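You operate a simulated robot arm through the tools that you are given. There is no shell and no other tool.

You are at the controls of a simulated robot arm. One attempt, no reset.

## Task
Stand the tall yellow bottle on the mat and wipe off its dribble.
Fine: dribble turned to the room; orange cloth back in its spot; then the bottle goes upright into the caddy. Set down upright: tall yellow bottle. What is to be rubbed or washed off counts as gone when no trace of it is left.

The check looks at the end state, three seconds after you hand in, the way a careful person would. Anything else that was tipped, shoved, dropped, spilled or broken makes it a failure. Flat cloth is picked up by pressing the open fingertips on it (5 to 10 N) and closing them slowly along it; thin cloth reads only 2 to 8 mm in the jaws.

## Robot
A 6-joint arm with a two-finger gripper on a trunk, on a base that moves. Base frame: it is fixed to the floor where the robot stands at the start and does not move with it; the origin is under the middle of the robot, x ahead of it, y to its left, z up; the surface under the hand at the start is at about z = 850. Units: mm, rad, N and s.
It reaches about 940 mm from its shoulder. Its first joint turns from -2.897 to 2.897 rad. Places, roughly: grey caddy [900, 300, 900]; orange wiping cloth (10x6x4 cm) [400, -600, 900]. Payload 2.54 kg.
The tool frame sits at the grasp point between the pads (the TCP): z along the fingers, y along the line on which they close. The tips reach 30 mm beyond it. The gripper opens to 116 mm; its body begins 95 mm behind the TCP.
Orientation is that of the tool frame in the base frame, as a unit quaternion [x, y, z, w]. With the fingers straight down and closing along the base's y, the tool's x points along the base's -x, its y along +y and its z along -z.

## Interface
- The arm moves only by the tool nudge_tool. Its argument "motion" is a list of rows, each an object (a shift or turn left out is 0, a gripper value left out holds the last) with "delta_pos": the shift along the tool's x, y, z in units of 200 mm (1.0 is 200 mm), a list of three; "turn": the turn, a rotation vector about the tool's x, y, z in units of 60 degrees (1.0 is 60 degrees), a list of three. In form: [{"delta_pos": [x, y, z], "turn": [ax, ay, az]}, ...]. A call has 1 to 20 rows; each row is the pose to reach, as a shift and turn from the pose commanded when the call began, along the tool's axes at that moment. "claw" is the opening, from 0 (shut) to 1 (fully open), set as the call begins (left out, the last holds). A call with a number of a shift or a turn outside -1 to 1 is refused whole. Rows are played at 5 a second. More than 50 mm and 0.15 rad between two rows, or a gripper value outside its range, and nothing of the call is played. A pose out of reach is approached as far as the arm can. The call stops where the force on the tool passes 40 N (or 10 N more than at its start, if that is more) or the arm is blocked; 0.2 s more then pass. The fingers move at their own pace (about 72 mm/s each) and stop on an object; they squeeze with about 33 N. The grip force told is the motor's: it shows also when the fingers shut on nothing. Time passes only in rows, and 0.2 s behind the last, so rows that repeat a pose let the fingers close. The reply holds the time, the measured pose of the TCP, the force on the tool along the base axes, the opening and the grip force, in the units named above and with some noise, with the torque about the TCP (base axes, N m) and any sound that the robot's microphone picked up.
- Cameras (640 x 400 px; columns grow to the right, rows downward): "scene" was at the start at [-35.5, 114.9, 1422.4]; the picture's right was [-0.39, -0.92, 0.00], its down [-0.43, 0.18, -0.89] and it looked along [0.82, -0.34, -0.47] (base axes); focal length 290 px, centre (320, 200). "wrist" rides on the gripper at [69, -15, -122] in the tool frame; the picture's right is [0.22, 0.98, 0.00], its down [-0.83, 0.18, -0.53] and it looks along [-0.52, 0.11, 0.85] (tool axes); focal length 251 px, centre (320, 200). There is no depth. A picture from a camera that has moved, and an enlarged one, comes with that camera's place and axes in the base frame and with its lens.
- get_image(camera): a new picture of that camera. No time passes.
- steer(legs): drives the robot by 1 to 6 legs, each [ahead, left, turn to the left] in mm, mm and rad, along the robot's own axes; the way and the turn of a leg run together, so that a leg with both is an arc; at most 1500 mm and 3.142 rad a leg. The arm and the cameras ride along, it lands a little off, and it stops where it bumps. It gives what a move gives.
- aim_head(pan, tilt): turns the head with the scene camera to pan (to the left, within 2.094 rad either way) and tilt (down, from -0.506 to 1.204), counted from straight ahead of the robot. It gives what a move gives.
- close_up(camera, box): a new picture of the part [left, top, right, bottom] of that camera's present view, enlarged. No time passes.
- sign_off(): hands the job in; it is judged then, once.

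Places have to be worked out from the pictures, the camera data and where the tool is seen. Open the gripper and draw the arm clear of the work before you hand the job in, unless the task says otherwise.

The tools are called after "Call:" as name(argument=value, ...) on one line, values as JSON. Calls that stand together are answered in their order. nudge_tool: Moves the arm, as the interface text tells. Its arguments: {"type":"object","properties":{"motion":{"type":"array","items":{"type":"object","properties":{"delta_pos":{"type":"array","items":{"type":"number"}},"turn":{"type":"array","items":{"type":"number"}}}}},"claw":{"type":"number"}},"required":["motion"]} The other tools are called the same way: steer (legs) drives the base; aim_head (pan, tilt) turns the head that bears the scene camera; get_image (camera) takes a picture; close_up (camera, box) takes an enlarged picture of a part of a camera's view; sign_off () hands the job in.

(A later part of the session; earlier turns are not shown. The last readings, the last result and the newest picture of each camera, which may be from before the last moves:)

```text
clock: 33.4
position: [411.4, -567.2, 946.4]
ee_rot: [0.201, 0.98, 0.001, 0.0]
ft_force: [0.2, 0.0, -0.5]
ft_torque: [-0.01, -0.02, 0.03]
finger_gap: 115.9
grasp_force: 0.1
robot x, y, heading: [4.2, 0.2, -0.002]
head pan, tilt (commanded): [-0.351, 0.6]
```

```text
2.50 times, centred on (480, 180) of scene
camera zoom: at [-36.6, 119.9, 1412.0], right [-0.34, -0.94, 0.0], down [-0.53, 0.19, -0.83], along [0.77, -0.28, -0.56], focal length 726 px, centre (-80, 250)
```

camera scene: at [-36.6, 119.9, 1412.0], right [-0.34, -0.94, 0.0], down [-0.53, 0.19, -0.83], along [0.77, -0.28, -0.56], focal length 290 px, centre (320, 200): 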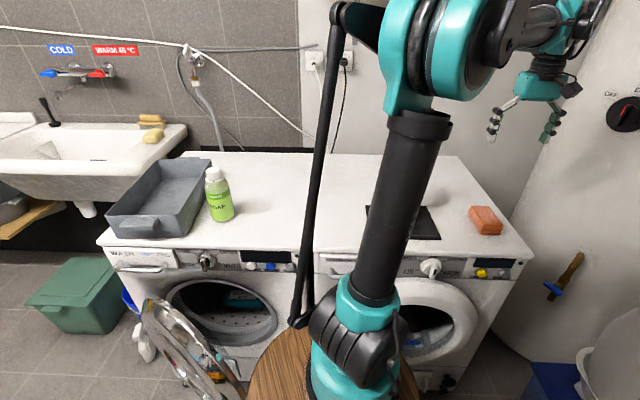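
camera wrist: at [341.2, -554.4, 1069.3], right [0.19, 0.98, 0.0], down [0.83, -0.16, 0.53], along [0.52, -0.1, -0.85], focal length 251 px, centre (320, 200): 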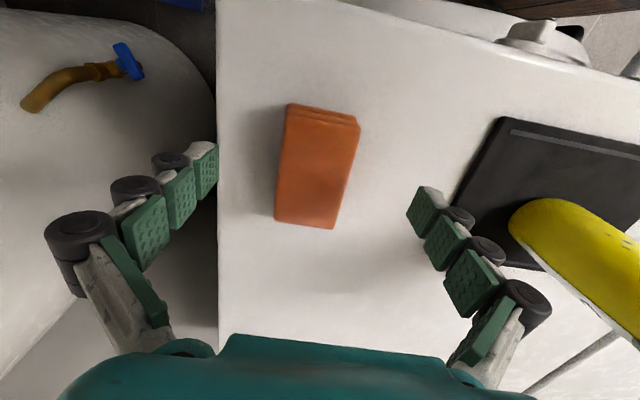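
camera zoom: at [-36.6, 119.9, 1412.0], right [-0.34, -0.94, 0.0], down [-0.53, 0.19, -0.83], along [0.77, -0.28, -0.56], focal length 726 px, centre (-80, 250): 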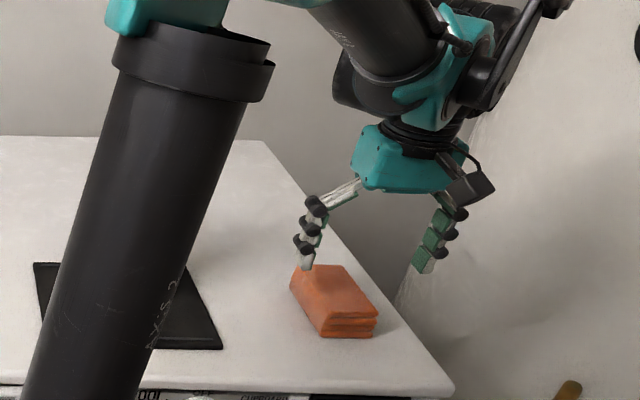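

The fingers straddle the cloth evenly. I go down the last 58 mm so that the tips stop a few mm above the machine top.

Call:
nudge_tool(motion=[{"delta_pos": [0, 0, 0.12]}, {"delta_pos": [0, 0, 0.22]}, {"delta_pos": [0, 0, 0.28]}, {"delta_pos": [0, 0, 0.28]}])

Call:
get_image(camera="wrist")

Call:
close_up(camera="scene", box=[400, 120, 560, 260])

```text
clock: 34.4
position: [410.7, -567.5, 891.9]
ee_rot: [0.2, 0.98, 0.001, 0.001]
ft_force: [-0.3, 0.1, 1.1]
ft_torque: [0.0, -0.03, 0.02]
finger_gap: 115.8
grasp_force: 0.1
robot x, y, heading: [1.2, -0.2, -0.0]
head pan, tilt (commanded): [-0.351, 0.6]
```

```text
taken
camera wrist: at [340.6, -554.4, 1014.0], right [0.19, 0.98, 0.0], down [0.83, -0.16, 0.53], along [0.52, -0.1, -0.85], focal length 251 px, centre (320, 200)
```

wrist: 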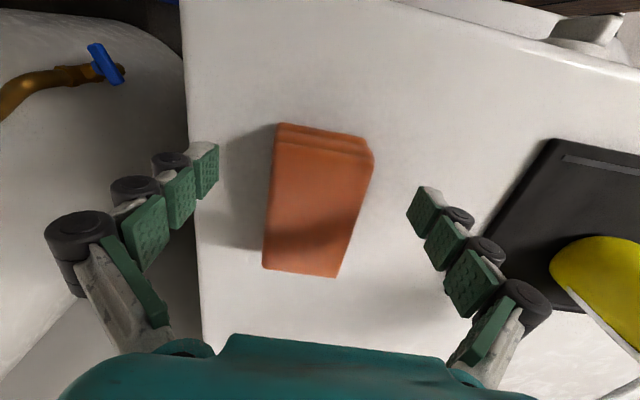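

```text
2.86 times, centred on (480, 190) of scene
camera zoom: at [-36.6, 119.9, 1412.0], right [-0.34, -0.94, 0.0], down [-0.53, 0.19, -0.83], along [0.77, -0.28, -0.56], focal length 830 px, centre (-137, 229)
```

zoom: 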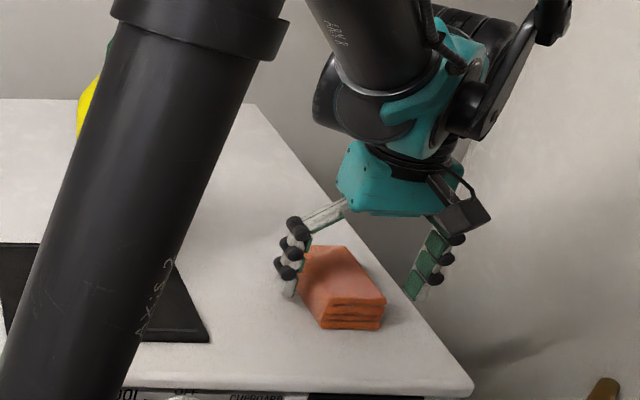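

The cloth lies between the fingers and the force is nil. I lower another 4 mm and close on it.

Call:
nudge_tool(motion=[{"delta_pos": [0, 0, 0.02]}, {"delta_pos": [0, 0, 0.02]}])

Call:
nudge_tool(motion=[{"delta_pos": [0, 0, 0]}, {"delta_pos": [0, 0, 0]}, {"delta_pos": [0, 0, 0]}, {"delta_pos": [0, 0, 0]}, {"delta_pos": [0, 0, 0]}, {"delta_pos": [0, 0, 0]}], claw=0)

Call:
get_image(camera="wrist")

Call:
close_up(camera="scene", box=[400, 120, 560, 260])

```text
clock: 35.0
position: [409.8, -567.0, 888.1]
ee_rot: [0.201, 0.98, 0.001, 0.0]
ft_force: [0.2, 0.8, 0.8]
ft_torque: [0.01, 0.01, -0.03]
finger_gap: 116.0
grasp_force: 0.0
robot x, y, heading: [-1.8, 1.3, -0.001]
head pan, tilt (commanded): [-0.351, 0.6]
```

```text
clock: 36.4
position: [410.4, -567.1, 887.7]
ee_rot: [0.201, 0.98, 0.001, 0.0]
ft_force: [1.0, -1.2, 5.5]
ft_torque: [-0.01, -0.05, -0.01]
finger_gap: 58.6
grasp_force: 32.8
robot x, y, heading: [3.2, 1.1, -0.002]
head pan, tilt (commanded): [-0.351, 0.6]
```

```text
taken
camera wrist: at [340.5, -554.4, 1010.4], right [0.19, 0.98, 0.0], down [0.83, -0.16, 0.53], along [0.53, -0.1, -0.85], focal length 251 px, centre (320, 200)
```

wrist: 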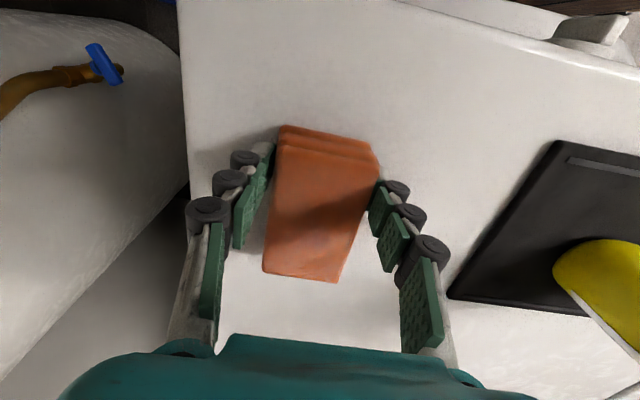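

```text
2.86 times, centred on (480, 190) of scene
camera zoom: at [-36.7, 120.0, 1412.0], right [-0.34, -0.94, 0.0], down [-0.53, 0.19, -0.83], along [0.77, -0.28, -0.56], focal length 830 px, centre (-137, 229)
```

zoom: 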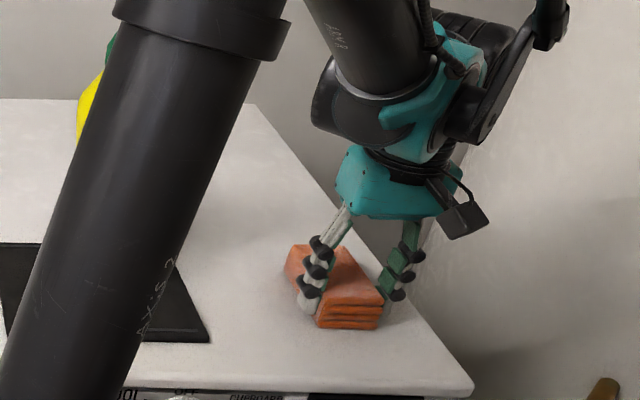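

The cloth is held at 58.6 mm. I lift it straight up and check it.

Call:
nudge_tool(motion=[{"delta_pos": [0, 0, -0.05]}, {"delta_pos": [0, 0, -0.15]}, {"delta_pos": [0, 0, -0.3]}, {"delta_pos": [0, 0, -0.4]}, {"delta_pos": [0, 0, -0.4]}])

Call:
get_image(camera="wrist")

Call:
close_up(camera="scene", box=[400, 80, 560, 260])

```text
clock: 37.6
position: [409.8, -568.0, 968.0]
ee_rot: [0.2, 0.98, 0.001, 0.0]
ft_force: [0.4, 0.4, -1.0]
ft_torque: [0.02, 0.0, -0.02]
finger_gap: 58.8
grasp_force: 32.2
robot x, y, heading: [1.8, 2.0, -0.001]
head pan, tilt (commanded): [-0.351, 0.6]
```

```text
taken
camera wrist: at [340.3, -554.5, 1091.1], right [0.19, 0.98, 0.0], down [0.83, -0.16, 0.53], along [0.52, -0.1, -0.85], focal length 251 px, centre (320, 200)
```

wrist: 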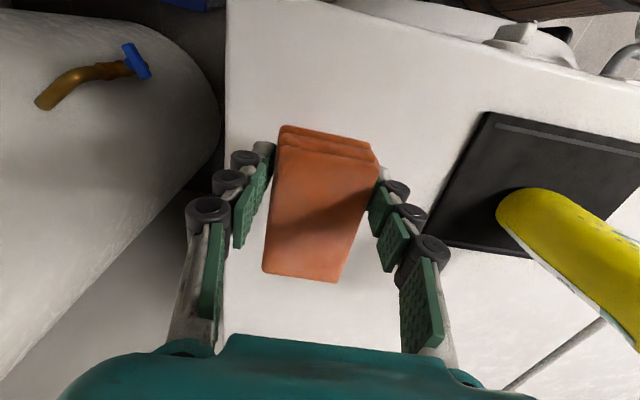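

```text
2.22 times, centred on (480, 170) of scene
camera zoom: at [-36.6, 119.9, 1412.0], right [-0.34, -0.94, 0.0], down [-0.53, 0.19, -0.83], along [0.77, -0.28, -0.56], focal length 645 px, centre (-36, 267)
```

zoom: 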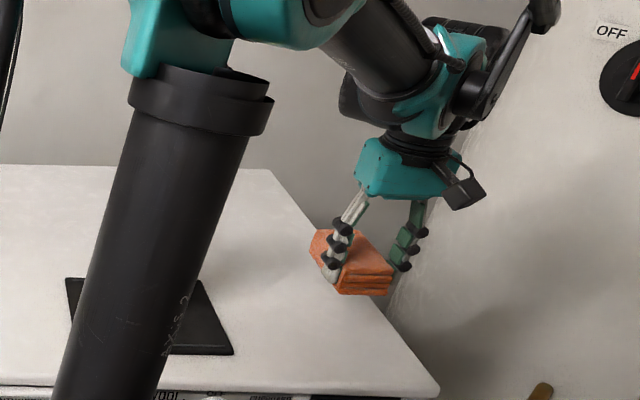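

The cloth is carried firmly, its far end about 69 mm ahead of the TCP. I draw it back towards the room, then sideways to stand in front of the bottle with about 30 mm clearance.

Call:
nudge_tool(motion=[{"delta_pos": [0.2, 0, 0]}, {"delta_pos": [0.4, 0, 0]}, {"delta_pos": [0.475, 0.05, 0]}, {"delta_pos": [0.475, 0.2, 0]}, {"delta_pos": [0.475, 0.4, 0]}, {"delta_pos": [0.475, 0.6, 0]}, {"delta_pos": [0.475, 0.7, 0]}, {"delta_pos": [0.475, 0.7, 0]}])

Call:
get_image(camera="wrist")

Call:
get_image(camera="scene")

```text
clock: 39.4
position: [378.7, -401.6, 969.4]
ee_rot: [0.201, 0.98, 0.0, 0.0]
ft_force: [0.4, 0.4, 0.1]
ft_torque: [0.02, 0.05, 0.02]
finger_gap: 58.4
grasp_force: 33.2
robot x, y, heading: [-0.1, 2.3, 0.001]
head pan, tilt (commanded): [-0.351, 0.6]
```

```text
taken
camera wrist: at [308.4, -388.3, 1091.3], right [0.19, 0.98, 0.0], down [0.83, -0.16, 0.53], along [0.52, -0.1, -0.85], focal length 251 px, centre (320, 200)
```

wrist: 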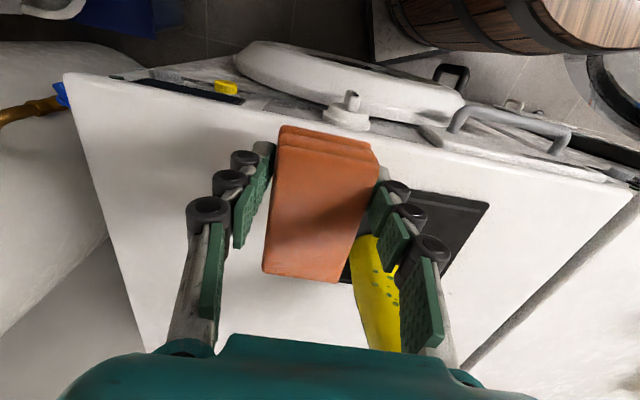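

```text
taken
camera scene: at [-36.7, 119.9, 1412.0], right [-0.34, -0.94, 0.0], down [-0.53, 0.19, -0.83], along [0.77, -0.28, -0.56], focal length 290 px, centre (320, 200)
```

scene: 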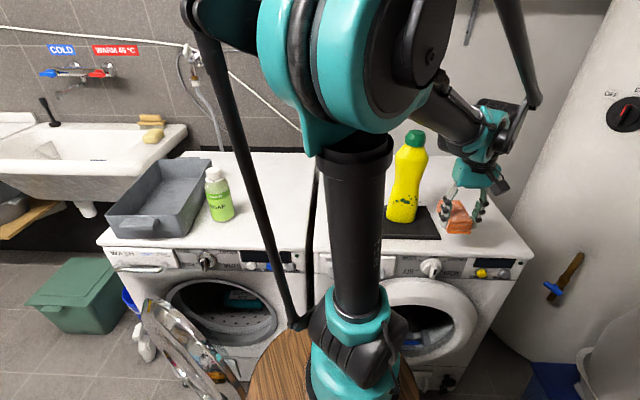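

The bottle's spots come into view past the left finger. I shift another 106 mm left so the cloth is centred before the bottle.

Call:
nudge_tool(motion=[{"delta_pos": [0, 0.15, 0]}, {"delta_pos": [0, 0.3, 0]}, {"delta_pos": [0, 0.45, 0]}, {"delta_pos": [0, 0.53, 0]}, {"delta_pos": [0, 0.53, 0]}])

Call:
get_image(camera="wrist")

Call:
get_image(camera="scene")

```text
clock: 40.6
position: [420.6, -303.9, 968.7]
ee_rot: [0.2, 0.98, 0.001, 0.0]
ft_force: [-0.6, -0.3, -0.2]
ft_torque: [0.03, 0.01, -0.02]
finger_gap: 59.0
grasp_force: 32.9
robot x, y, heading: [-2.0, 0.0, 0.003]
head pan, tilt (commanded): [-0.351, 0.6]
```

```text
taken
camera wrist: at [350.6, -290.6, 1091.0], right [0.19, 0.98, 0.0], down [0.83, -0.16, 0.53], along [0.52, -0.1, -0.85], focal length 251 px, centre (320, 200)
```

wrist: 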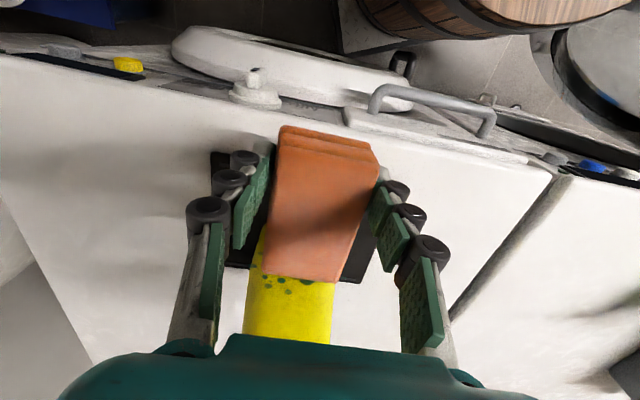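

```text
taken
camera scene: at [-36.7, 120.0, 1412.0], right [-0.34, -0.94, 0.0], down [-0.53, 0.19, -0.83], along [0.77, -0.28, -0.56], focal length 290 px, centre (320, 200)
```

scene: 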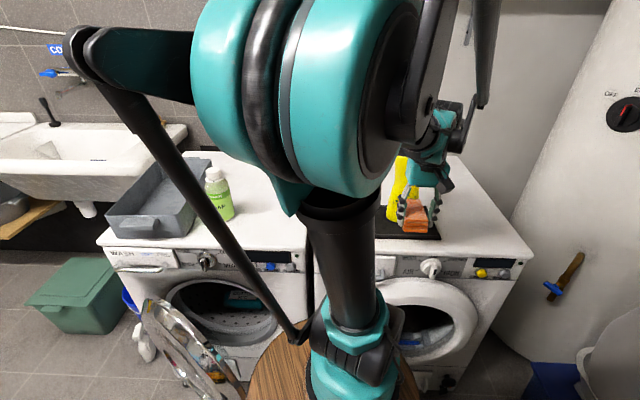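

The cloth is centred before the bottle; the spots are just visible beyond the cloth's end. I zoom in with both cameras before touching.

Call:
close_up(camera="wrist", box=[220, 220, 380, 350])

Call:
close_up(camera="scene", box=[370, 130, 470, 250])

```text
3.08 times, centred on (300, 285) of wrist
camera zoom: at [350.6, -290.6, 1091.0], right [0.19, 0.98, 0.0], down [0.83, -0.16, 0.53], along [0.52, -0.1, -0.85], focal length 774 px, centre (382, -62)
```

zoom: 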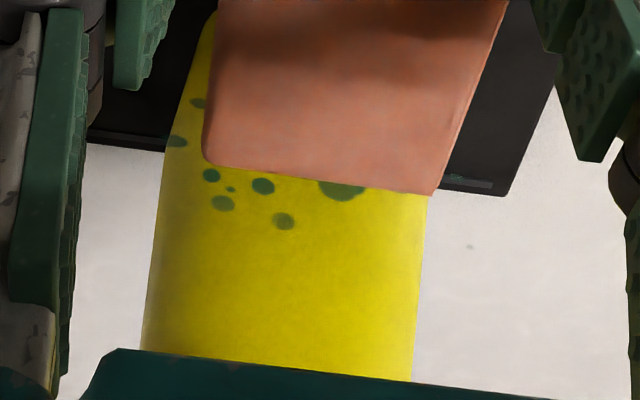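

```text
3.33 times, centred on (420, 190) of scene
camera zoom: at [-36.7, 120.0, 1412.0], right [-0.34, -0.94, 0.0], down [-0.53, 0.19, -0.83], along [0.77, -0.28, -0.56], focal length 968 px, centre (-13, 233)
```

zoom: 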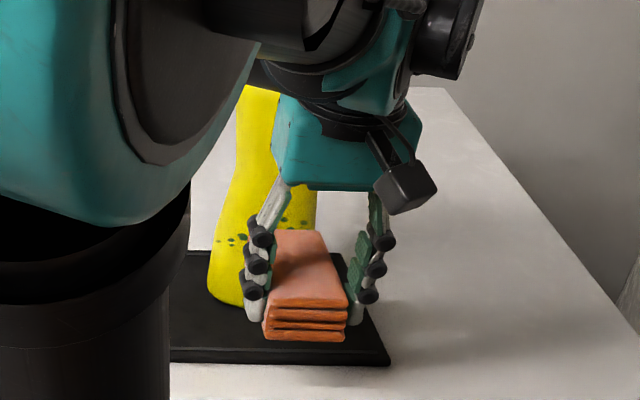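

I advance the cloth 24 mm towards the bottle, then creep with 2 mm steps while watching the force.

Call:
nudge_tool(motion=[{"delta_pos": [-0.06, 0, 0]}, {"delta_pos": [-0.12, 0, 0]}, {"delta_pos": [-0.12, 0, 0]}])

Call:
nudge_tool(motion=[{"delta_pos": [-0.01, 0, 0]}, {"delta_pos": [-0.01, 0, 0]}])

Call:
nudge_tool(motion=[{"delta_pos": [-0.01, 0, 0]}, {"delta_pos": [-0.01, 0, 0]}])

Call:
close_up(camera="wrist", box=[220, 220, 380, 350])

```text
clock: 41.4
position: [443.4, -312.9, 968.1]
ee_rot: [0.2, 0.98, 0.001, 0.0]
ft_force: [1.0, -0.1, 0.1]
ft_torque: [0.0, 0.03, 0.02]
finger_gap: 58.6
grasp_force: 33.2
robot x, y, heading: [-2.4, 2.6, 0.001]
head pan, tilt (commanded): [-0.351, 0.6]
```

```text
clock: 42.0
position: [443.6, -314.4, 968.8]
ee_rot: [0.2, 0.98, 0.001, 0.0]
ft_force: [-2.2, 0.7, 0.6]
ft_torque: [-0.02, 0.05, -0.02]
finger_gap: 58.7
grasp_force: 32.8
robot x, y, heading: [-3.0, -1.3, 0.0]
head pan, tilt (commanded): [-0.351, 0.6]
```

```text
clock: 42.6
position: [446.2, -313.9, 969.5]
ee_rot: [0.2, 0.98, 0.001, 0.0]
ft_force: [-1.7, 0.5, -0.7]
ft_torque: [-0.01, 0.08, 0.01]
finger_gap: 58.5
grasp_force: 32.6
robot x, y, heading: [-1.2, -1.2, -0.003]
head pan, tilt (commanded): [-0.351, 0.6]
```

```text
3.08 times, centred on (300, 285) of wrist
camera zoom: at [375.7, -301.9, 1090.9], right [0.19, 0.98, 0.0], down [0.83, -0.16, 0.53], along [0.53, -0.1, -0.85], focal length 774 px, centre (382, -62)
```

zoom: 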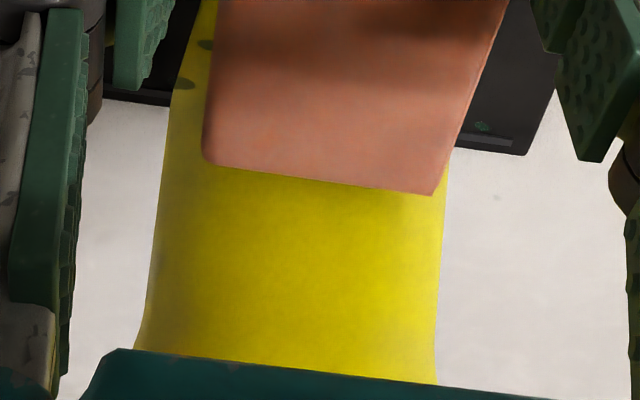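

Contact at about 2 N with TCP n ≈ 532; pushing further does not raise the force, so the bottle would yield. I now stroke downward 40 mm with this light contact.

Call:
nudge_tool(motion=[{"delta_pos": [0.0, 0, 0.025]}, {"delta_pos": [0.0, 0, 0.05]}, {"delta_pos": [0.0, 0, 0.075]}, {"delta_pos": [0.0, 0, 0.1]}])

Call:
close_up(camera="scene", box=[370, 100, 470, 250])

Call:
close_up(camera="wrist", box=[220, 200, 380, 350])

```text
clock: 43.6
position: [445.9, -314.3, 949.0]
ee_rot: [0.2, 0.98, 0.002, 0.0]
ft_force: [-3.0, 1.2, 1.2]
ft_torque: [0.02, 0.05, 0.0]
finger_gap: 58.7
grasp_force: 32.7
robot x, y, heading: [3.1, -0.8, 0.0]
head pan, tilt (commanded): [-0.351, 0.6]
```

```text
2.67 times, centred on (420, 175) of scene
camera zoom: at [-36.8, 120.0, 1412.0], right [-0.34, -0.94, 0.0], down [-0.53, 0.19, -0.83], along [0.77, -0.28, -0.56], focal length 774 px, centre (53, 267)
```

zoom: 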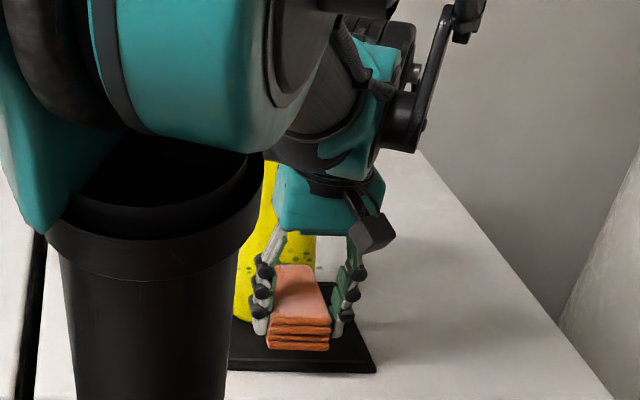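

```text
2.67 times, centred on (300, 275) of wrist
camera zoom: at [375.4, -301.7, 1071.0], right [0.19, 0.98, 0.0], down [0.83, -0.16, 0.53], along [0.52, -0.1, -0.85], focal length 670 px, centre (373, 0)
```

zoom: 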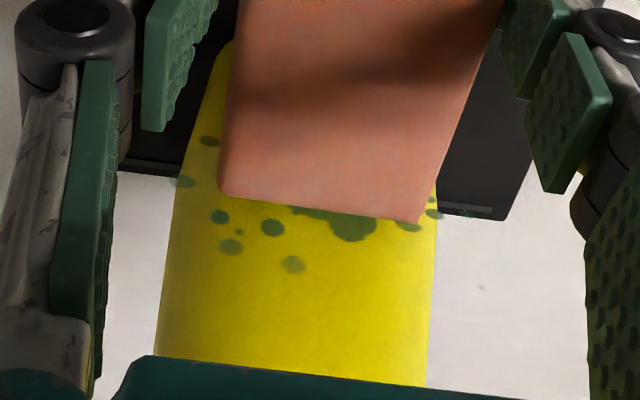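

At this height only the cloth's lower edge touches the flared base, so the upper spots stay. I back off 16 mm, look, and then start the stroke higher so the cloth's lower edge sweeps the whole stain.

Call:
nudge_tool(motion=[{"delta_pos": [0.04, 0, 0]}, {"delta_pos": [0.1, 0, -0.1]}, {"delta_pos": [0.1, 0, -0.25]}, {"delta_pos": [0.1, 0, -0.25]}])

Call:
close_up(camera="wrist", box=[220, 200, 380, 350])

Call:
close_up(camera="scene", box=[370, 100, 470, 250])

```text
clock: 44.6
position: [426.4, -307.9, 999.0]
ee_rot: [0.2, 0.98, 0.0, 0.0]
ft_force: [0.8, -0.4, -0.5]
ft_torque: [0.01, 0.02, 0.02]
finger_gap: 58.7
grasp_force: 32.5
robot x, y, heading: [0.4, 1.0, -0.004]
head pan, tilt (commanded): [-0.351, 0.6]
```

```text
2.67 times, centred on (300, 275) of wrist
camera zoom: at [356.8, -294.5, 1121.4], right [0.19, 0.98, 0.0], down [0.83, -0.16, 0.53], along [0.52, -0.1, -0.85], focal length 670 px, centre (373, 0)
```

zoom: 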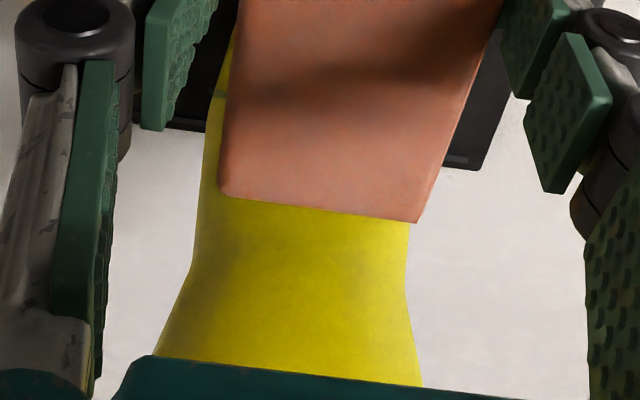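

```text
2.67 times, centred on (420, 175) of scene
camera zoom: at [-36.6, 120.0, 1412.0], right [-0.34, -0.94, 0.0], down [-0.53, 0.19, -0.83], along [0.77, -0.28, -0.56], focal length 774 px, centre (53, 267)
```

zoom: 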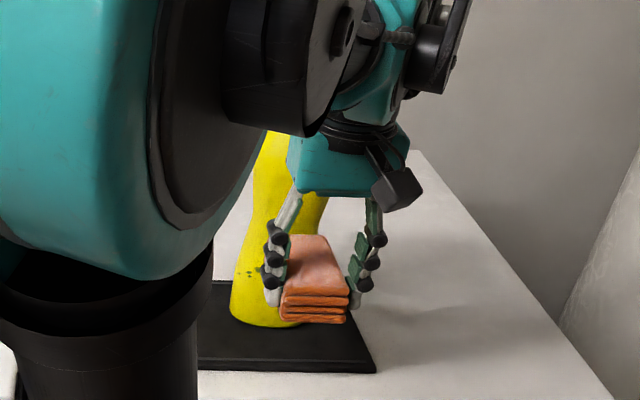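

The whole cloth end is now above the stain, in front of the waist. I advance in small steps until it touches.

Call:
nudge_tool(motion=[{"delta_pos": [-0.05, 0, 0]}, {"delta_pos": [-0.1, 0, 0]}, {"delta_pos": [-0.1, 0, 0]}])

Call:
nudge_tool(motion=[{"delta_pos": [-0.01, 0, 0]}, {"delta_pos": [-0.01, 0, 0]}])

Call:
nudge_tool(motion=[{"delta_pos": [-0.01, 0, 0]}, {"delta_pos": [-0.01, 0, 0]}])

```text
clock: 45.4
position: [446.7, -314.8, 997.8]
ee_rot: [0.201, 0.98, 0.001, 0.0]
ft_force: [-1.1, 0.7, -1.1]
ft_torque: [0.01, 0.08, -0.02]
finger_gap: 58.7
grasp_force: 33.3
robot x, y, heading: [-1.5, -0.2, 0.001]
head pan, tilt (commanded): [-0.351, 0.6]
```

```text
clock: 46.0
position: [447.6, -316.8, 998.6]
ee_rot: [0.201, 0.98, 0.001, 0.0]
ft_force: [-1.3, 0.3, -0.8]
ft_torque: [0.0, 0.01, -0.02]
finger_gap: 58.5
grasp_force: 32.9
robot x, y, heading: [1.8, -2.4, 0.001]
head pan, tilt (commanded): [-0.351, 0.6]
```

```text
clock: 46.6
position: [449.8, -317.4, 998.9]
ee_rot: [0.2, 0.98, 0.001, 0.001]
ft_force: [-0.7, 0.5, -0.5]
ft_torque: [-0.01, 0.03, 0.02]
finger_gap: 58.3
grasp_force: 33.2
robot x, y, heading: [-2.3, -0.5, -0.0]
head pan, tilt (commanded): [-0.351, 0.6]
```

Light contact (about 1 N) at the waist. I ease back 2 mm and stroke down 56 mm along the front, watching the force.

Call:
nudge_tool(motion=[{"delta_pos": [0.01, 0, 0.02]}, {"delta_pos": [0.01, 0, 0.05]}, {"delta_pos": [0.01, 0, 0.08]}, {"delta_pos": [0.01, 0, 0.11]}, {"delta_pos": [0.01, 0, 0.14]}, {"delta_pos": [0.01, 0, 0.17]}])

Call:
nudge_tool(motion=[{"delta_pos": [0.005, 0, 0.03]}, {"delta_pos": [0.01, 0, 0.06]}, {"delta_pos": [0.01, 0, 0.08]}])

Call:
close_up(camera="wrist", box=[220, 200, 380, 350])

```text
clock: 48.0
position: [446.7, -314.7, 964.6]
ee_rot: [0.2, 0.98, 0.001, 0.0]
ft_force: [-1.9, 0.1, 1.4]
ft_torque: [0.0, -0.01, -0.01]
finger_gap: 58.4
grasp_force: 32.7
robot x, y, heading: [-0.0, 4.4, 0.006]
head pan, tilt (commanded): [-0.351, 0.6]
```

```text
clock: 48.8
position: [445.5, -314.5, 949.3]
ee_rot: [0.2, 0.98, 0.002, 0.0]
ft_force: [-3.5, 1.3, 1.8]
ft_torque: [-0.02, 0.06, -0.02]
finger_gap: 58.6
grasp_force: 32.8
robot x, y, heading: [-3.4, 1.0, 0.004]
head pan, tilt (commanded): [-0.351, 0.6]
```

```text
2.67 times, centred on (300, 275) of wrist
camera zoom: at [375.3, -301.8, 1071.1], right [0.19, 0.98, 0.0], down [0.83, -0.16, 0.53], along [0.52, -0.1, -0.85], focal length 670 px, centre (373, 0)
```

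zoom: 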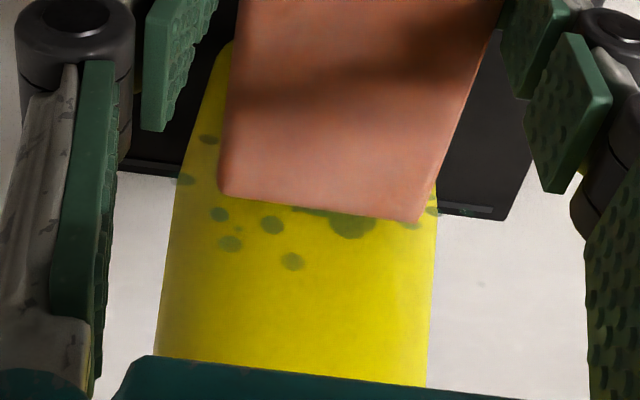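

The spots look slightly paler after that stroke, so rubbing works. I repeat: back off, rise 40 mm, touch again and stroke down, twice in one call.

Call:
nudge_tool(motion=[{"delta_pos": [0.03, 0, -0.02]}, {"delta_pos": [0.03, 0, -0.22]}, {"delta_pos": [-0.005, 0, -0.22]}, {"delta_pos": [-0.005, 0, -0.17]}, {"delta_pos": [-0.005, 0, -0.13]}, {"delta_pos": [-0.005, 0, -0.09]}, {"delta_pos": [-0.005, 0, -0.05]}, {"delta_pos": [0, 0, -0.02]}, {"delta_pos": [0, 0, 0.0]}, {"delta_pos": [0.03, 0, -0.02]}, {"delta_pos": [0.03, 0, -0.22]}, {"delta_pos": [-0.005, 0, -0.22]}, {"delta_pos": [-0.005, 0, -0.17]}, {"delta_pos": [-0.005, 0, -0.13]}, {"delta_pos": [-0.005, 0, -0.09]}, {"delta_pos": [-0.005, 0, -0.05]}, {"delta_pos": [0, 0, -0.02]}, {"delta_pos": [0, 0, 0.0]}])

Call:
close_up(camera="wrist", box=[220, 200, 380, 350])

Call:
close_up(camera="scene", box=[370, 100, 470, 250])

```text
clock: 52.6
position: [445.3, -314.6, 948.3]
ee_rot: [0.201, 0.98, 0.001, 0.0]
ft_force: [-3.7, 1.6, 1.1]
ft_torque: [0.02, 0.03, 0.06]
finger_gap: 58.5
grasp_force: 33.5
robot x, y, heading: [-0.1, 1.0, 0.002]
head pan, tilt (commanded): [-0.351, 0.6]
```

```text
2.67 times, centred on (300, 275) of wrist
camera zoom: at [375.1, -301.6, 1070.8], right [0.19, 0.98, 0.0], down [0.83, -0.16, 0.53], along [0.52, -0.1, -0.85], focal length 670 px, centre (373, 0)
```

zoom: 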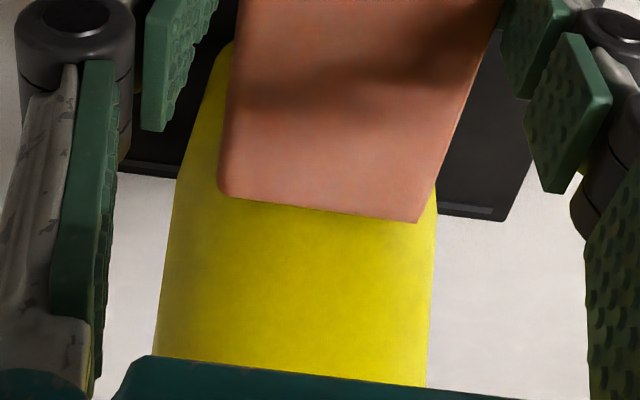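

```text
2.67 times, centred on (420, 175) of scene
camera zoom: at [-36.8, 120.1, 1412.0], right [-0.34, -0.94, 0.0], down [-0.53, 0.19, -0.83], along [0.77, -0.28, -0.56], focal length 774 px, centre (53, 267)
```

zoom: 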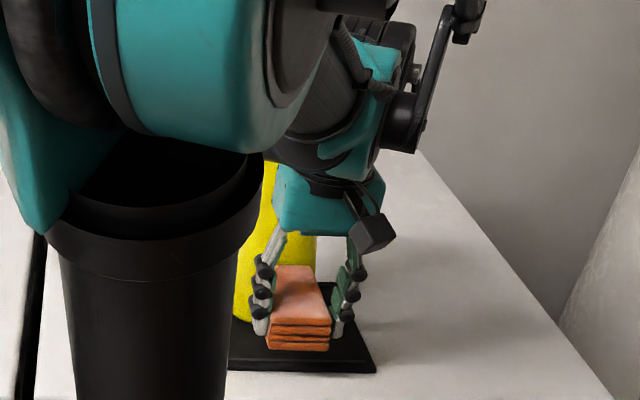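

No spots are visible above the cloth any more. I back off 30 mm and raise a bit to look at the whole face.

Call:
nudge_tool(motion=[{"delta_pos": [0.03, 0, 0]}, {"delta_pos": [0.15, 0, -0.05]}, {"delta_pos": [0.3, 0, -0.1]}, {"delta_pos": [0.3, 0, -0.1]}])

Call:
get_image(camera="wrist")

Call:
close_up(camera="wrist", box=[220, 200, 380, 350])

Call:
close_up(camera="scene", box=[370, 100, 470, 250])

```text
clock: 53.6
position: [390.3, -291.5, 970.1]
ee_rot: [0.2, 0.98, 0.001, 0.0]
ft_force: [0.1, -0.7, -0.2]
ft_torque: [0.0, -0.01, 0.01]
finger_gap: 58.8
grasp_force: 32.7
robot x, y, heading: [2.8, 2.6, 0.008]
head pan, tilt (commanded): [-0.351, 0.6]
```

```text
taken
camera wrist: at [320.3, -278.4, 1091.6], right [0.19, 0.98, 0.0], down [0.83, -0.16, 0.53], along [0.53, -0.1, -0.85], focal length 251 px, centre (320, 200)
```

wrist: 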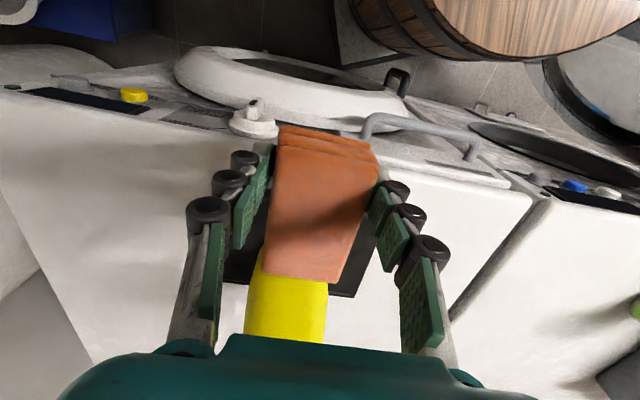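

```text
2.67 times, centred on (300, 275) of wrist
camera zoom: at [320.3, -278.4, 1091.6], right [0.19, 0.98, 0.0], down [0.83, -0.16, 0.53], along [0.53, -0.1, -0.85], focal length 670 px, centre (373, 0)
```

zoom: 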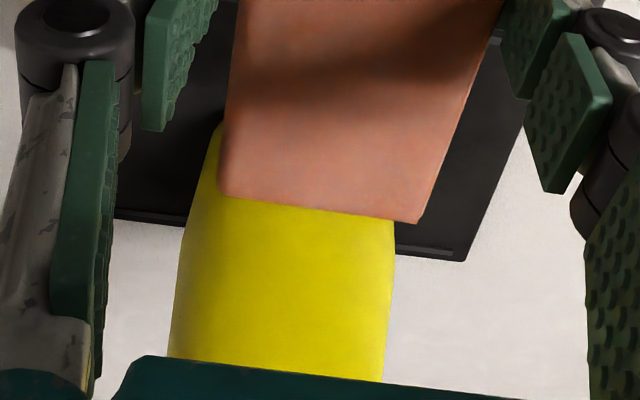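

```text
2.67 times, centred on (420, 175) of scene
camera zoom: at [-36.6, 120.0, 1412.0], right [-0.34, -0.94, 0.0], down [-0.53, 0.19, -0.83], along [0.77, -0.28, -0.56], focal length 774 px, centre (53, 267)
```

zoom: 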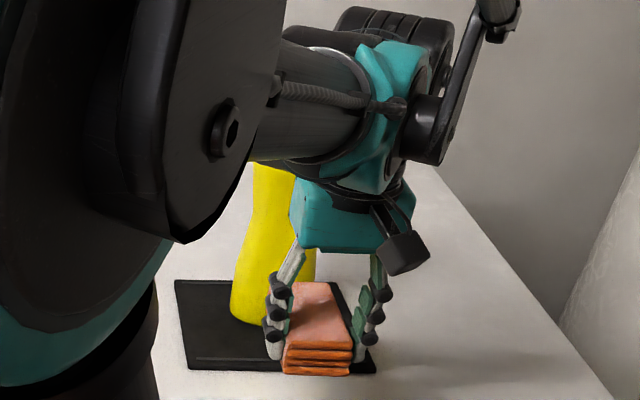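

The area seen so far is clean. I move the cloth aside to the right, on the way back to its spot, to get an unobstructed view of the bottle.

Call:
nudge_tool(motion=[{"delta_pos": [0, -0.15, 0]}, {"delta_pos": [0, -0.35, 0]}, {"delta_pos": [0, -0.55, 0]}, {"delta_pos": [0, -0.7, 0]}, {"delta_pos": [0, -0.7, 0]}])

Call:
get_image(camera="wrist")

Call:
close_up(camera="scene", box=[360, 110, 480, 260])

Call:
close_up(camera="wrist", box=[320, 180, 480, 340])

```text
clock: 54.8
position: [334.6, -419.3, 969.2]
ee_rot: [0.2, 0.98, 0.001, 0.0]
ft_force: [-0.3, 0.2, -0.4]
ft_torque: [-0.02, 0.01, 0.0]
finger_gap: 58.9
grasp_force: 33.3
robot x, y, heading: [-0.6, -3.4, 0.002]
head pan, tilt (commanded): [-0.351, 0.6]
```

```text
taken
camera wrist: at [265.1, -406.5, 1091.3], right [0.19, 0.98, 0.0], down [0.83, -0.16, 0.53], along [0.52, -0.1, -0.85], focal length 251 px, centre (320, 200)
```

wrist: 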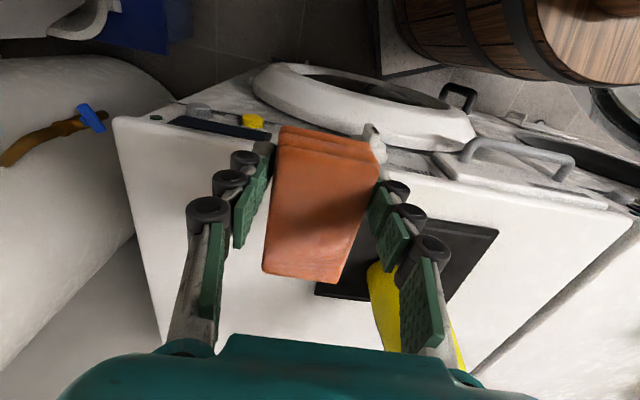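

```text
2.67 times, centred on (420, 185) of scene
camera zoom: at [-36.7, 120.0, 1412.0], right [-0.34, -0.94, 0.0], down [-0.53, 0.19, -0.83], along [0.77, -0.28, -0.56], focal length 774 px, centre (53, 240)
```

zoom: 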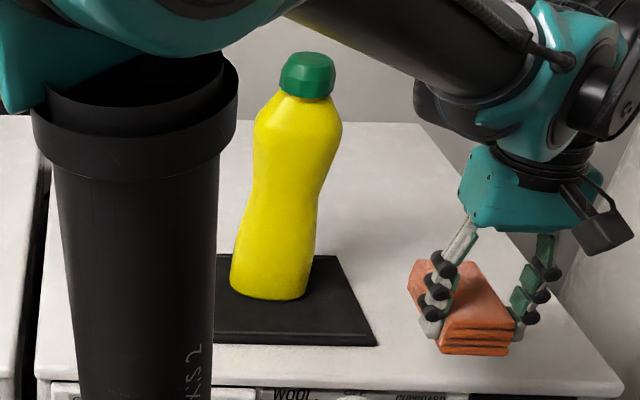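

```text
2.50 times, centred on (400, 260) of wrist
camera zoom: at [265.1, -406.5, 1091.3], right [0.19, 0.98, 0.0], down [0.83, -0.16, 0.53], along [0.52, -0.1, -0.85], focal length 629 px, centre (120, 50)
```

zoom: 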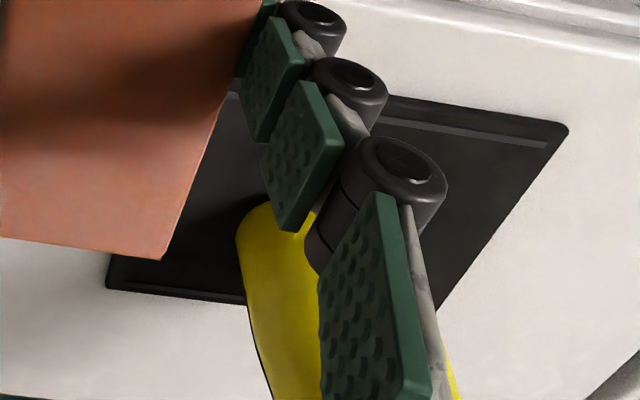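

The bottle's face looks fully clean and it stands upright on the mat. I zoom in closer to make sure no faint trace remains.

Call:
close_up(camera="scene", box=[395, 175, 445, 230])

Call:
close_up(camera="scene", box=[220, 160, 320, 250])

```text
7.27 times, centred on (420, 202) of scene
camera zoom: at [-36.7, 120.0, 1412.0], right [-0.34, -0.94, 0.0], down [-0.53, 0.19, -0.83], along [0.77, -0.28, -0.56], focal length 2112 px, centre (-407, 182)
```

zoom: 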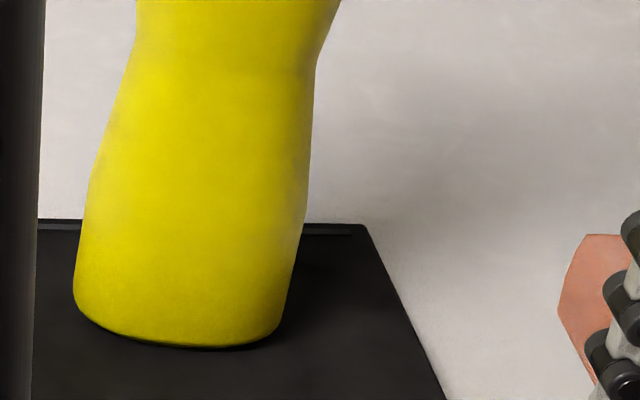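

```text
4.44 times, centred on (270, 205) of scene
camera zoom: at [-36.7, 120.0, 1412.0], right [-0.34, -0.94, 0.0], down [-0.53, 0.19, -0.83], along [0.77, -0.28, -0.56], focal length 1291 px, centre (542, 178)
```

zoom: 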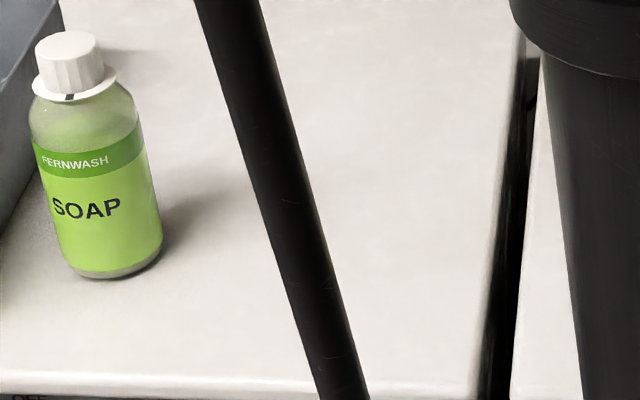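

The bottle looks clean; for certainty I give it two more of the same light strokes. First I bring the cloth back before the bottle.

Call:
nudge_tool(motion=[{"delta_pos": [0, 0.15, -0.06]}, {"delta_pos": [0, 0.35, -0.12]}, {"delta_pos": [0, 0.55, -0.12]}, {"delta_pos": [0, 0.7, -0.12]}, {"delta_pos": [0, 0.7, -0.12]}])

Call:
nudge_tool(motion=[{"delta_pos": [-0.15, 0, 0]}, {"delta_pos": [-0.27, 0, 0]}, {"delta_pos": [-0.305, 0, 0]}, {"delta_pos": [-0.305, 0, 0.05]}, {"delta_pos": [-0.305, 0, 0.09]}, {"delta_pos": [-0.305, 0, 0.13]}, {"delta_pos": [-0.305, 0, 0.17]}, {"delta_pos": [-0.3, 0, 0.2]}, {"delta_pos": [-0.3, 0, 0.22]}, {"delta_pos": [-0.27, 0, 0.2]}, {"delta_pos": [-0.27, 0, 0]}, {"delta_pos": [-0.305, 0, 0]}, {"delta_pos": [-0.305, 0, 0.05]}, {"delta_pos": [-0.305, 0, 0.09]}, {"delta_pos": [-0.305, 0, 0.13]}, {"delta_pos": [-0.305, 0, 0.17]}, {"delta_pos": [-0.3, 0, 0.2]}, {"delta_pos": [-0.3, 0, 0.22]}, {"delta_pos": [-0.27, 0, 0.2]}, {"delta_pos": [-0.15, 0, 0.12]}])

Call:
nudge_tool(motion=[{"delta_pos": [0.15, 0, 0]}, {"delta_pos": [0.15, -0.2, 0]}, {"delta_pos": [0.15, -0.4, 0]}, {"delta_pos": [0.15, -0.6, 0]}, {"delta_pos": [0.15, -0.7, 0]}, {"delta_pos": [0.15, -0.7, 0]}])

Call:
close_up(camera="scene", box=[360, 110, 480, 260])

Call:
close_up(camera="scene", box=[395, 175, 445, 230])

```text
clock: 56.0
position: [388.2, -291.8, 992.5]
ee_rot: [0.2, 0.98, 0.001, 0.0]
ft_force: [-0.1, 0.0, -0.3]
ft_torque: [0.0, 0.0, 0.02]
finger_gap: 58.7
grasp_force: 32.8
robot x, y, heading: [5.4, 0.0, 0.001]
head pan, tilt (commanded): [-0.351, 0.6]
```

```text
clock: 60.2
position: [417.5, -303.2, 968.1]
ee_rot: [0.2, 0.98, 0.002, 0.0]
ft_force: [0.1, -0.2, -0.2]
ft_torque: [0.02, 0.01, -0.03]
finger_gap: 58.7
grasp_force: 33.1
robot x, y, heading: [-0.0, 0.6, 0.003]
head pan, tilt (commanded): [-0.351, 0.6]
```

```text
clock: 61.6
position: [334.9, -420.6, 968.0]
ee_rot: [0.2, 0.98, 0.001, 0.001]
ft_force: [-0.9, 0.6, -0.4]
ft_torque: [-0.03, 0.06, 0.04]
finger_gap: 58.3
grasp_force: 33.2
robot x, y, heading: [-0.6, 1.5, 0.002]
head pan, tilt (commanded): [-0.351, 0.6]
```

```text
2.67 times, centred on (420, 185) of scene
camera zoom: at [-36.7, 120.0, 1412.0], right [-0.34, -0.94, 0.0], down [-0.53, 0.19, -0.83], along [0.77, -0.28, -0.56], focal length 774 px, centre (53, 240)
```

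zoom: 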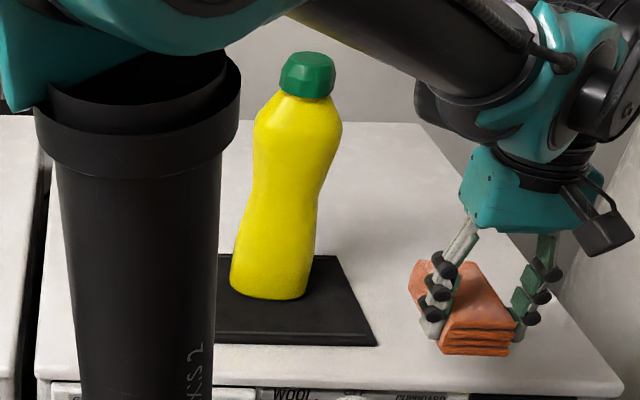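

```text
7.27 times, centred on (420, 202) of scene
camera zoom: at [-36.7, 120.0, 1412.0], right [-0.34, -0.94, 0.0], down [-0.53, 0.19, -0.83], along [0.77, -0.28, -0.56], focal length 2112 px, centre (-407, 182)
```

zoom: 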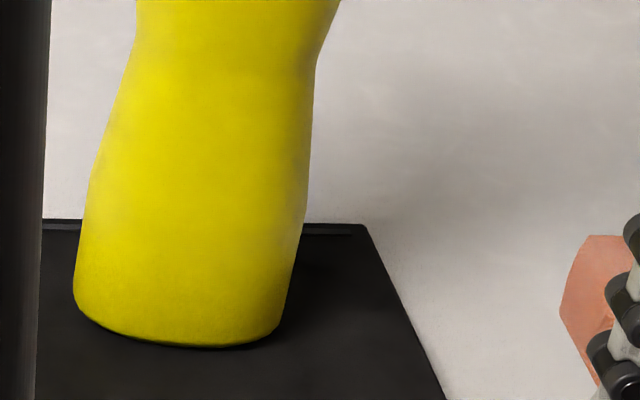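

The bottle is clean and unmoved. I carry the cloth back the way it came: sideways, then forward over its original spot, then down to just above the surface.

Call:
nudge_tool(motion=[{"delta_pos": [0, -0.2, 0]}, {"delta_pos": [0, -0.4, 0]}, {"delta_pos": [0, -0.53, 0]}, {"delta_pos": [-0.2, -0.53, 0]}, {"delta_pos": [-0.4, -0.53, 0]}, {"delta_pos": [-0.58, -0.53, 0]}, {"delta_pos": [-0.635, -0.53, 0]}, {"delta_pos": [-0.635, -0.53, 0]}, {"delta_pos": [-0.635, -0.53, 0.15]}, {"delta_pos": [-0.635, -0.53, 0.28]}, {"delta_pos": [-0.635, -0.53, 0.36]}, {"delta_pos": [-0.635, -0.53, 0.385]}, {"delta_pos": [-0.635, -0.53, 0.385]}])

Call:
get_image(camera="wrist")

Call:
close_up(camera="scene", box=[400, 120, 560, 260])

```text
clock: 64.4
position: [410.6, -567.0, 890.9]
ee_rot: [0.2, 0.98, 0.001, 0.001]
ft_force: [0.1, -1.1, -1.4]
ft_torque: [0.01, 0.0, 0.01]
finger_gap: 58.9
grasp_force: 32.7
robot x, y, heading: [-3.0, -4.4, 0.002]
head pan, tilt (commanded): [-0.351, 0.6]
```

```text
taken
camera wrist: at [340.5, -554.2, 1013.4], right [0.19, 0.98, 0.0], down [0.83, -0.16, 0.53], along [0.52, -0.1, -0.85], focal length 251 px, centre (320, 200)
```

wrist: 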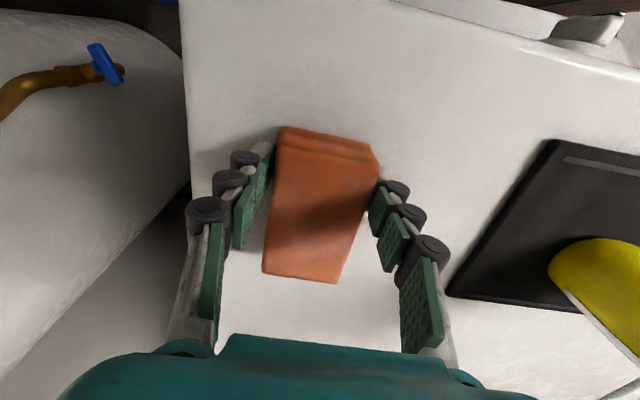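

```text
2.86 times, centred on (480, 190) of scene
camera zoom: at [-36.6, 119.9, 1412.0], right [-0.34, -0.94, 0.0], down [-0.53, 0.19, -0.83], along [0.77, -0.28, -0.56], focal length 830 px, centre (-137, 229)
```

zoom: 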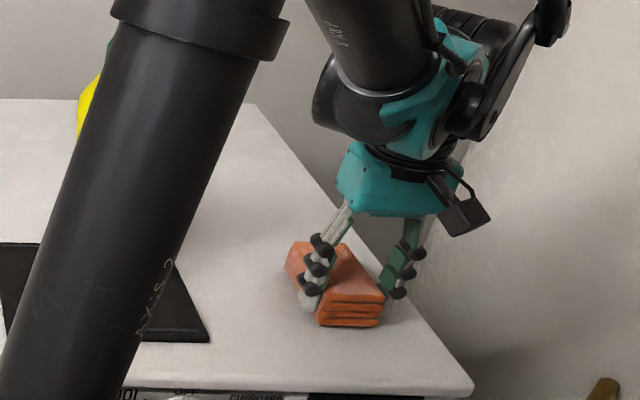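

The cloth hangs 2–3 mm over its original spot, same position in the picture as when gripped. I lower it the rest.

Call:
nudge_tool(motion=[{"delta_pos": [0, 0, 0.007]}, {"delta_pos": [0, 0, 0.014]}, {"delta_pos": [0, 0, 0.014]}])

```text
clock: 65.2
position: [410.6, -567.1, 889.0]
ee_rot: [0.2, 0.98, 0.002, 0.0]
ft_force: [0.3, 0.6, -0.9]
ft_torque: [0.01, -0.01, 0.02]
finger_gap: 58.4
grasp_force: 33.2
robot x, y, heading: [0.2, -0.1, 0.002]
head pan, tilt (commanded): [-0.351, 0.6]
```

Still no contact force (−0.9 N). I lower 0.6 mm at a time.

Call:
nudge_tool(motion=[{"delta_pos": [0, 0, 0.003]}, {"delta_pos": [0, 0, 0.003]}])

Call:
nudge_tool(motion=[{"delta_pos": [0, 0, 0.003]}, {"delta_pos": [0, 0, 0.003]}])

```text
clock: 65.8
position: [410.4, -566.2, 888.0]
ee_rot: [0.2, 0.98, 0.001, 0.0]
ft_force: [0.1, 0.6, 0.2]
ft_torque: [0.0, -0.01, 0.04]
finger_gap: 58.7
grasp_force: 33.0
robot x, y, heading: [-1.1, -2.9, 0.006]
head pan, tilt (commanded): [-0.351, 0.6]
```

```text
clock: 66.4
position: [409.6, -566.6, 887.5]
ee_rot: [0.2, 0.98, 0.001, 0.0]
ft_force: [0.3, -1.0, 7.8]
ft_torque: [-0.18, -0.05, 0.0]
finger_gap: 58.5
grasp_force: 33.4
robot x, y, heading: [-3.1, 3.0, 0.002]
head pan, tilt (commanded): [-0.351, 0.6]
```

The cloth rests on the surface (+7.8 N). I open the fingers and look.

Call:
nudge_tool(motion=[{"delta_pos": [0, 0, 0]}, {"delta_pos": [0, 0, 0]}, {"delta_pos": [0, 0, 0]}, {"delta_pos": [0, 0, 0]}, {"delta_pos": [0, 0, 0]}], claw=1)

Call:
get_image(camera="wrist")

Call:
close_up(camera="scene", box=[400, 120, 560, 260])

```text
clock: 67.6
position: [410.6, -566.5, 887.0]
ee_rot: [0.2, 0.98, 0.001, 0.0]
ft_force: [0.5, -0.1, -0.2]
ft_torque: [0.0, 0.02, -0.02]
finger_gap: 116.2
grasp_force: 0.1
robot x, y, heading: [-1.0, 2.2, -0.003]
head pan, tilt (commanded): [-0.351, 0.6]
```

```text
taken
camera wrist: at [340.1, -554.2, 1009.8], right [0.19, 0.98, 0.0], down [0.83, -0.16, 0.53], along [0.52, -0.1, -0.85], focal length 251 px, centre (320, 200)
```

wrist: 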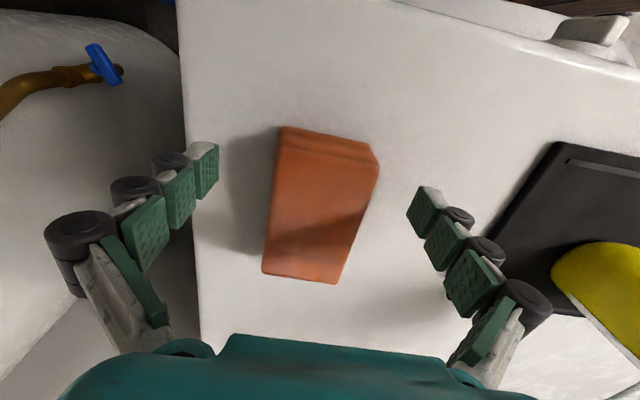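

```text
2.86 times, centred on (480, 190) of scene
camera zoom: at [-36.6, 119.9, 1412.0], right [-0.34, -0.94, 0.0], down [-0.53, 0.19, -0.83], along [0.77, -0.28, -0.56], focal length 830 px, centre (-137, 229)
```

zoom: 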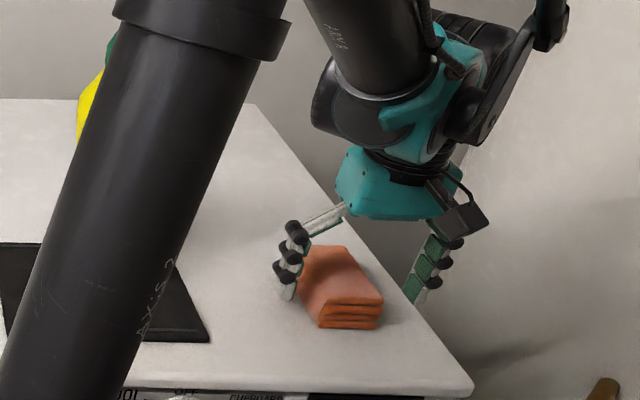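

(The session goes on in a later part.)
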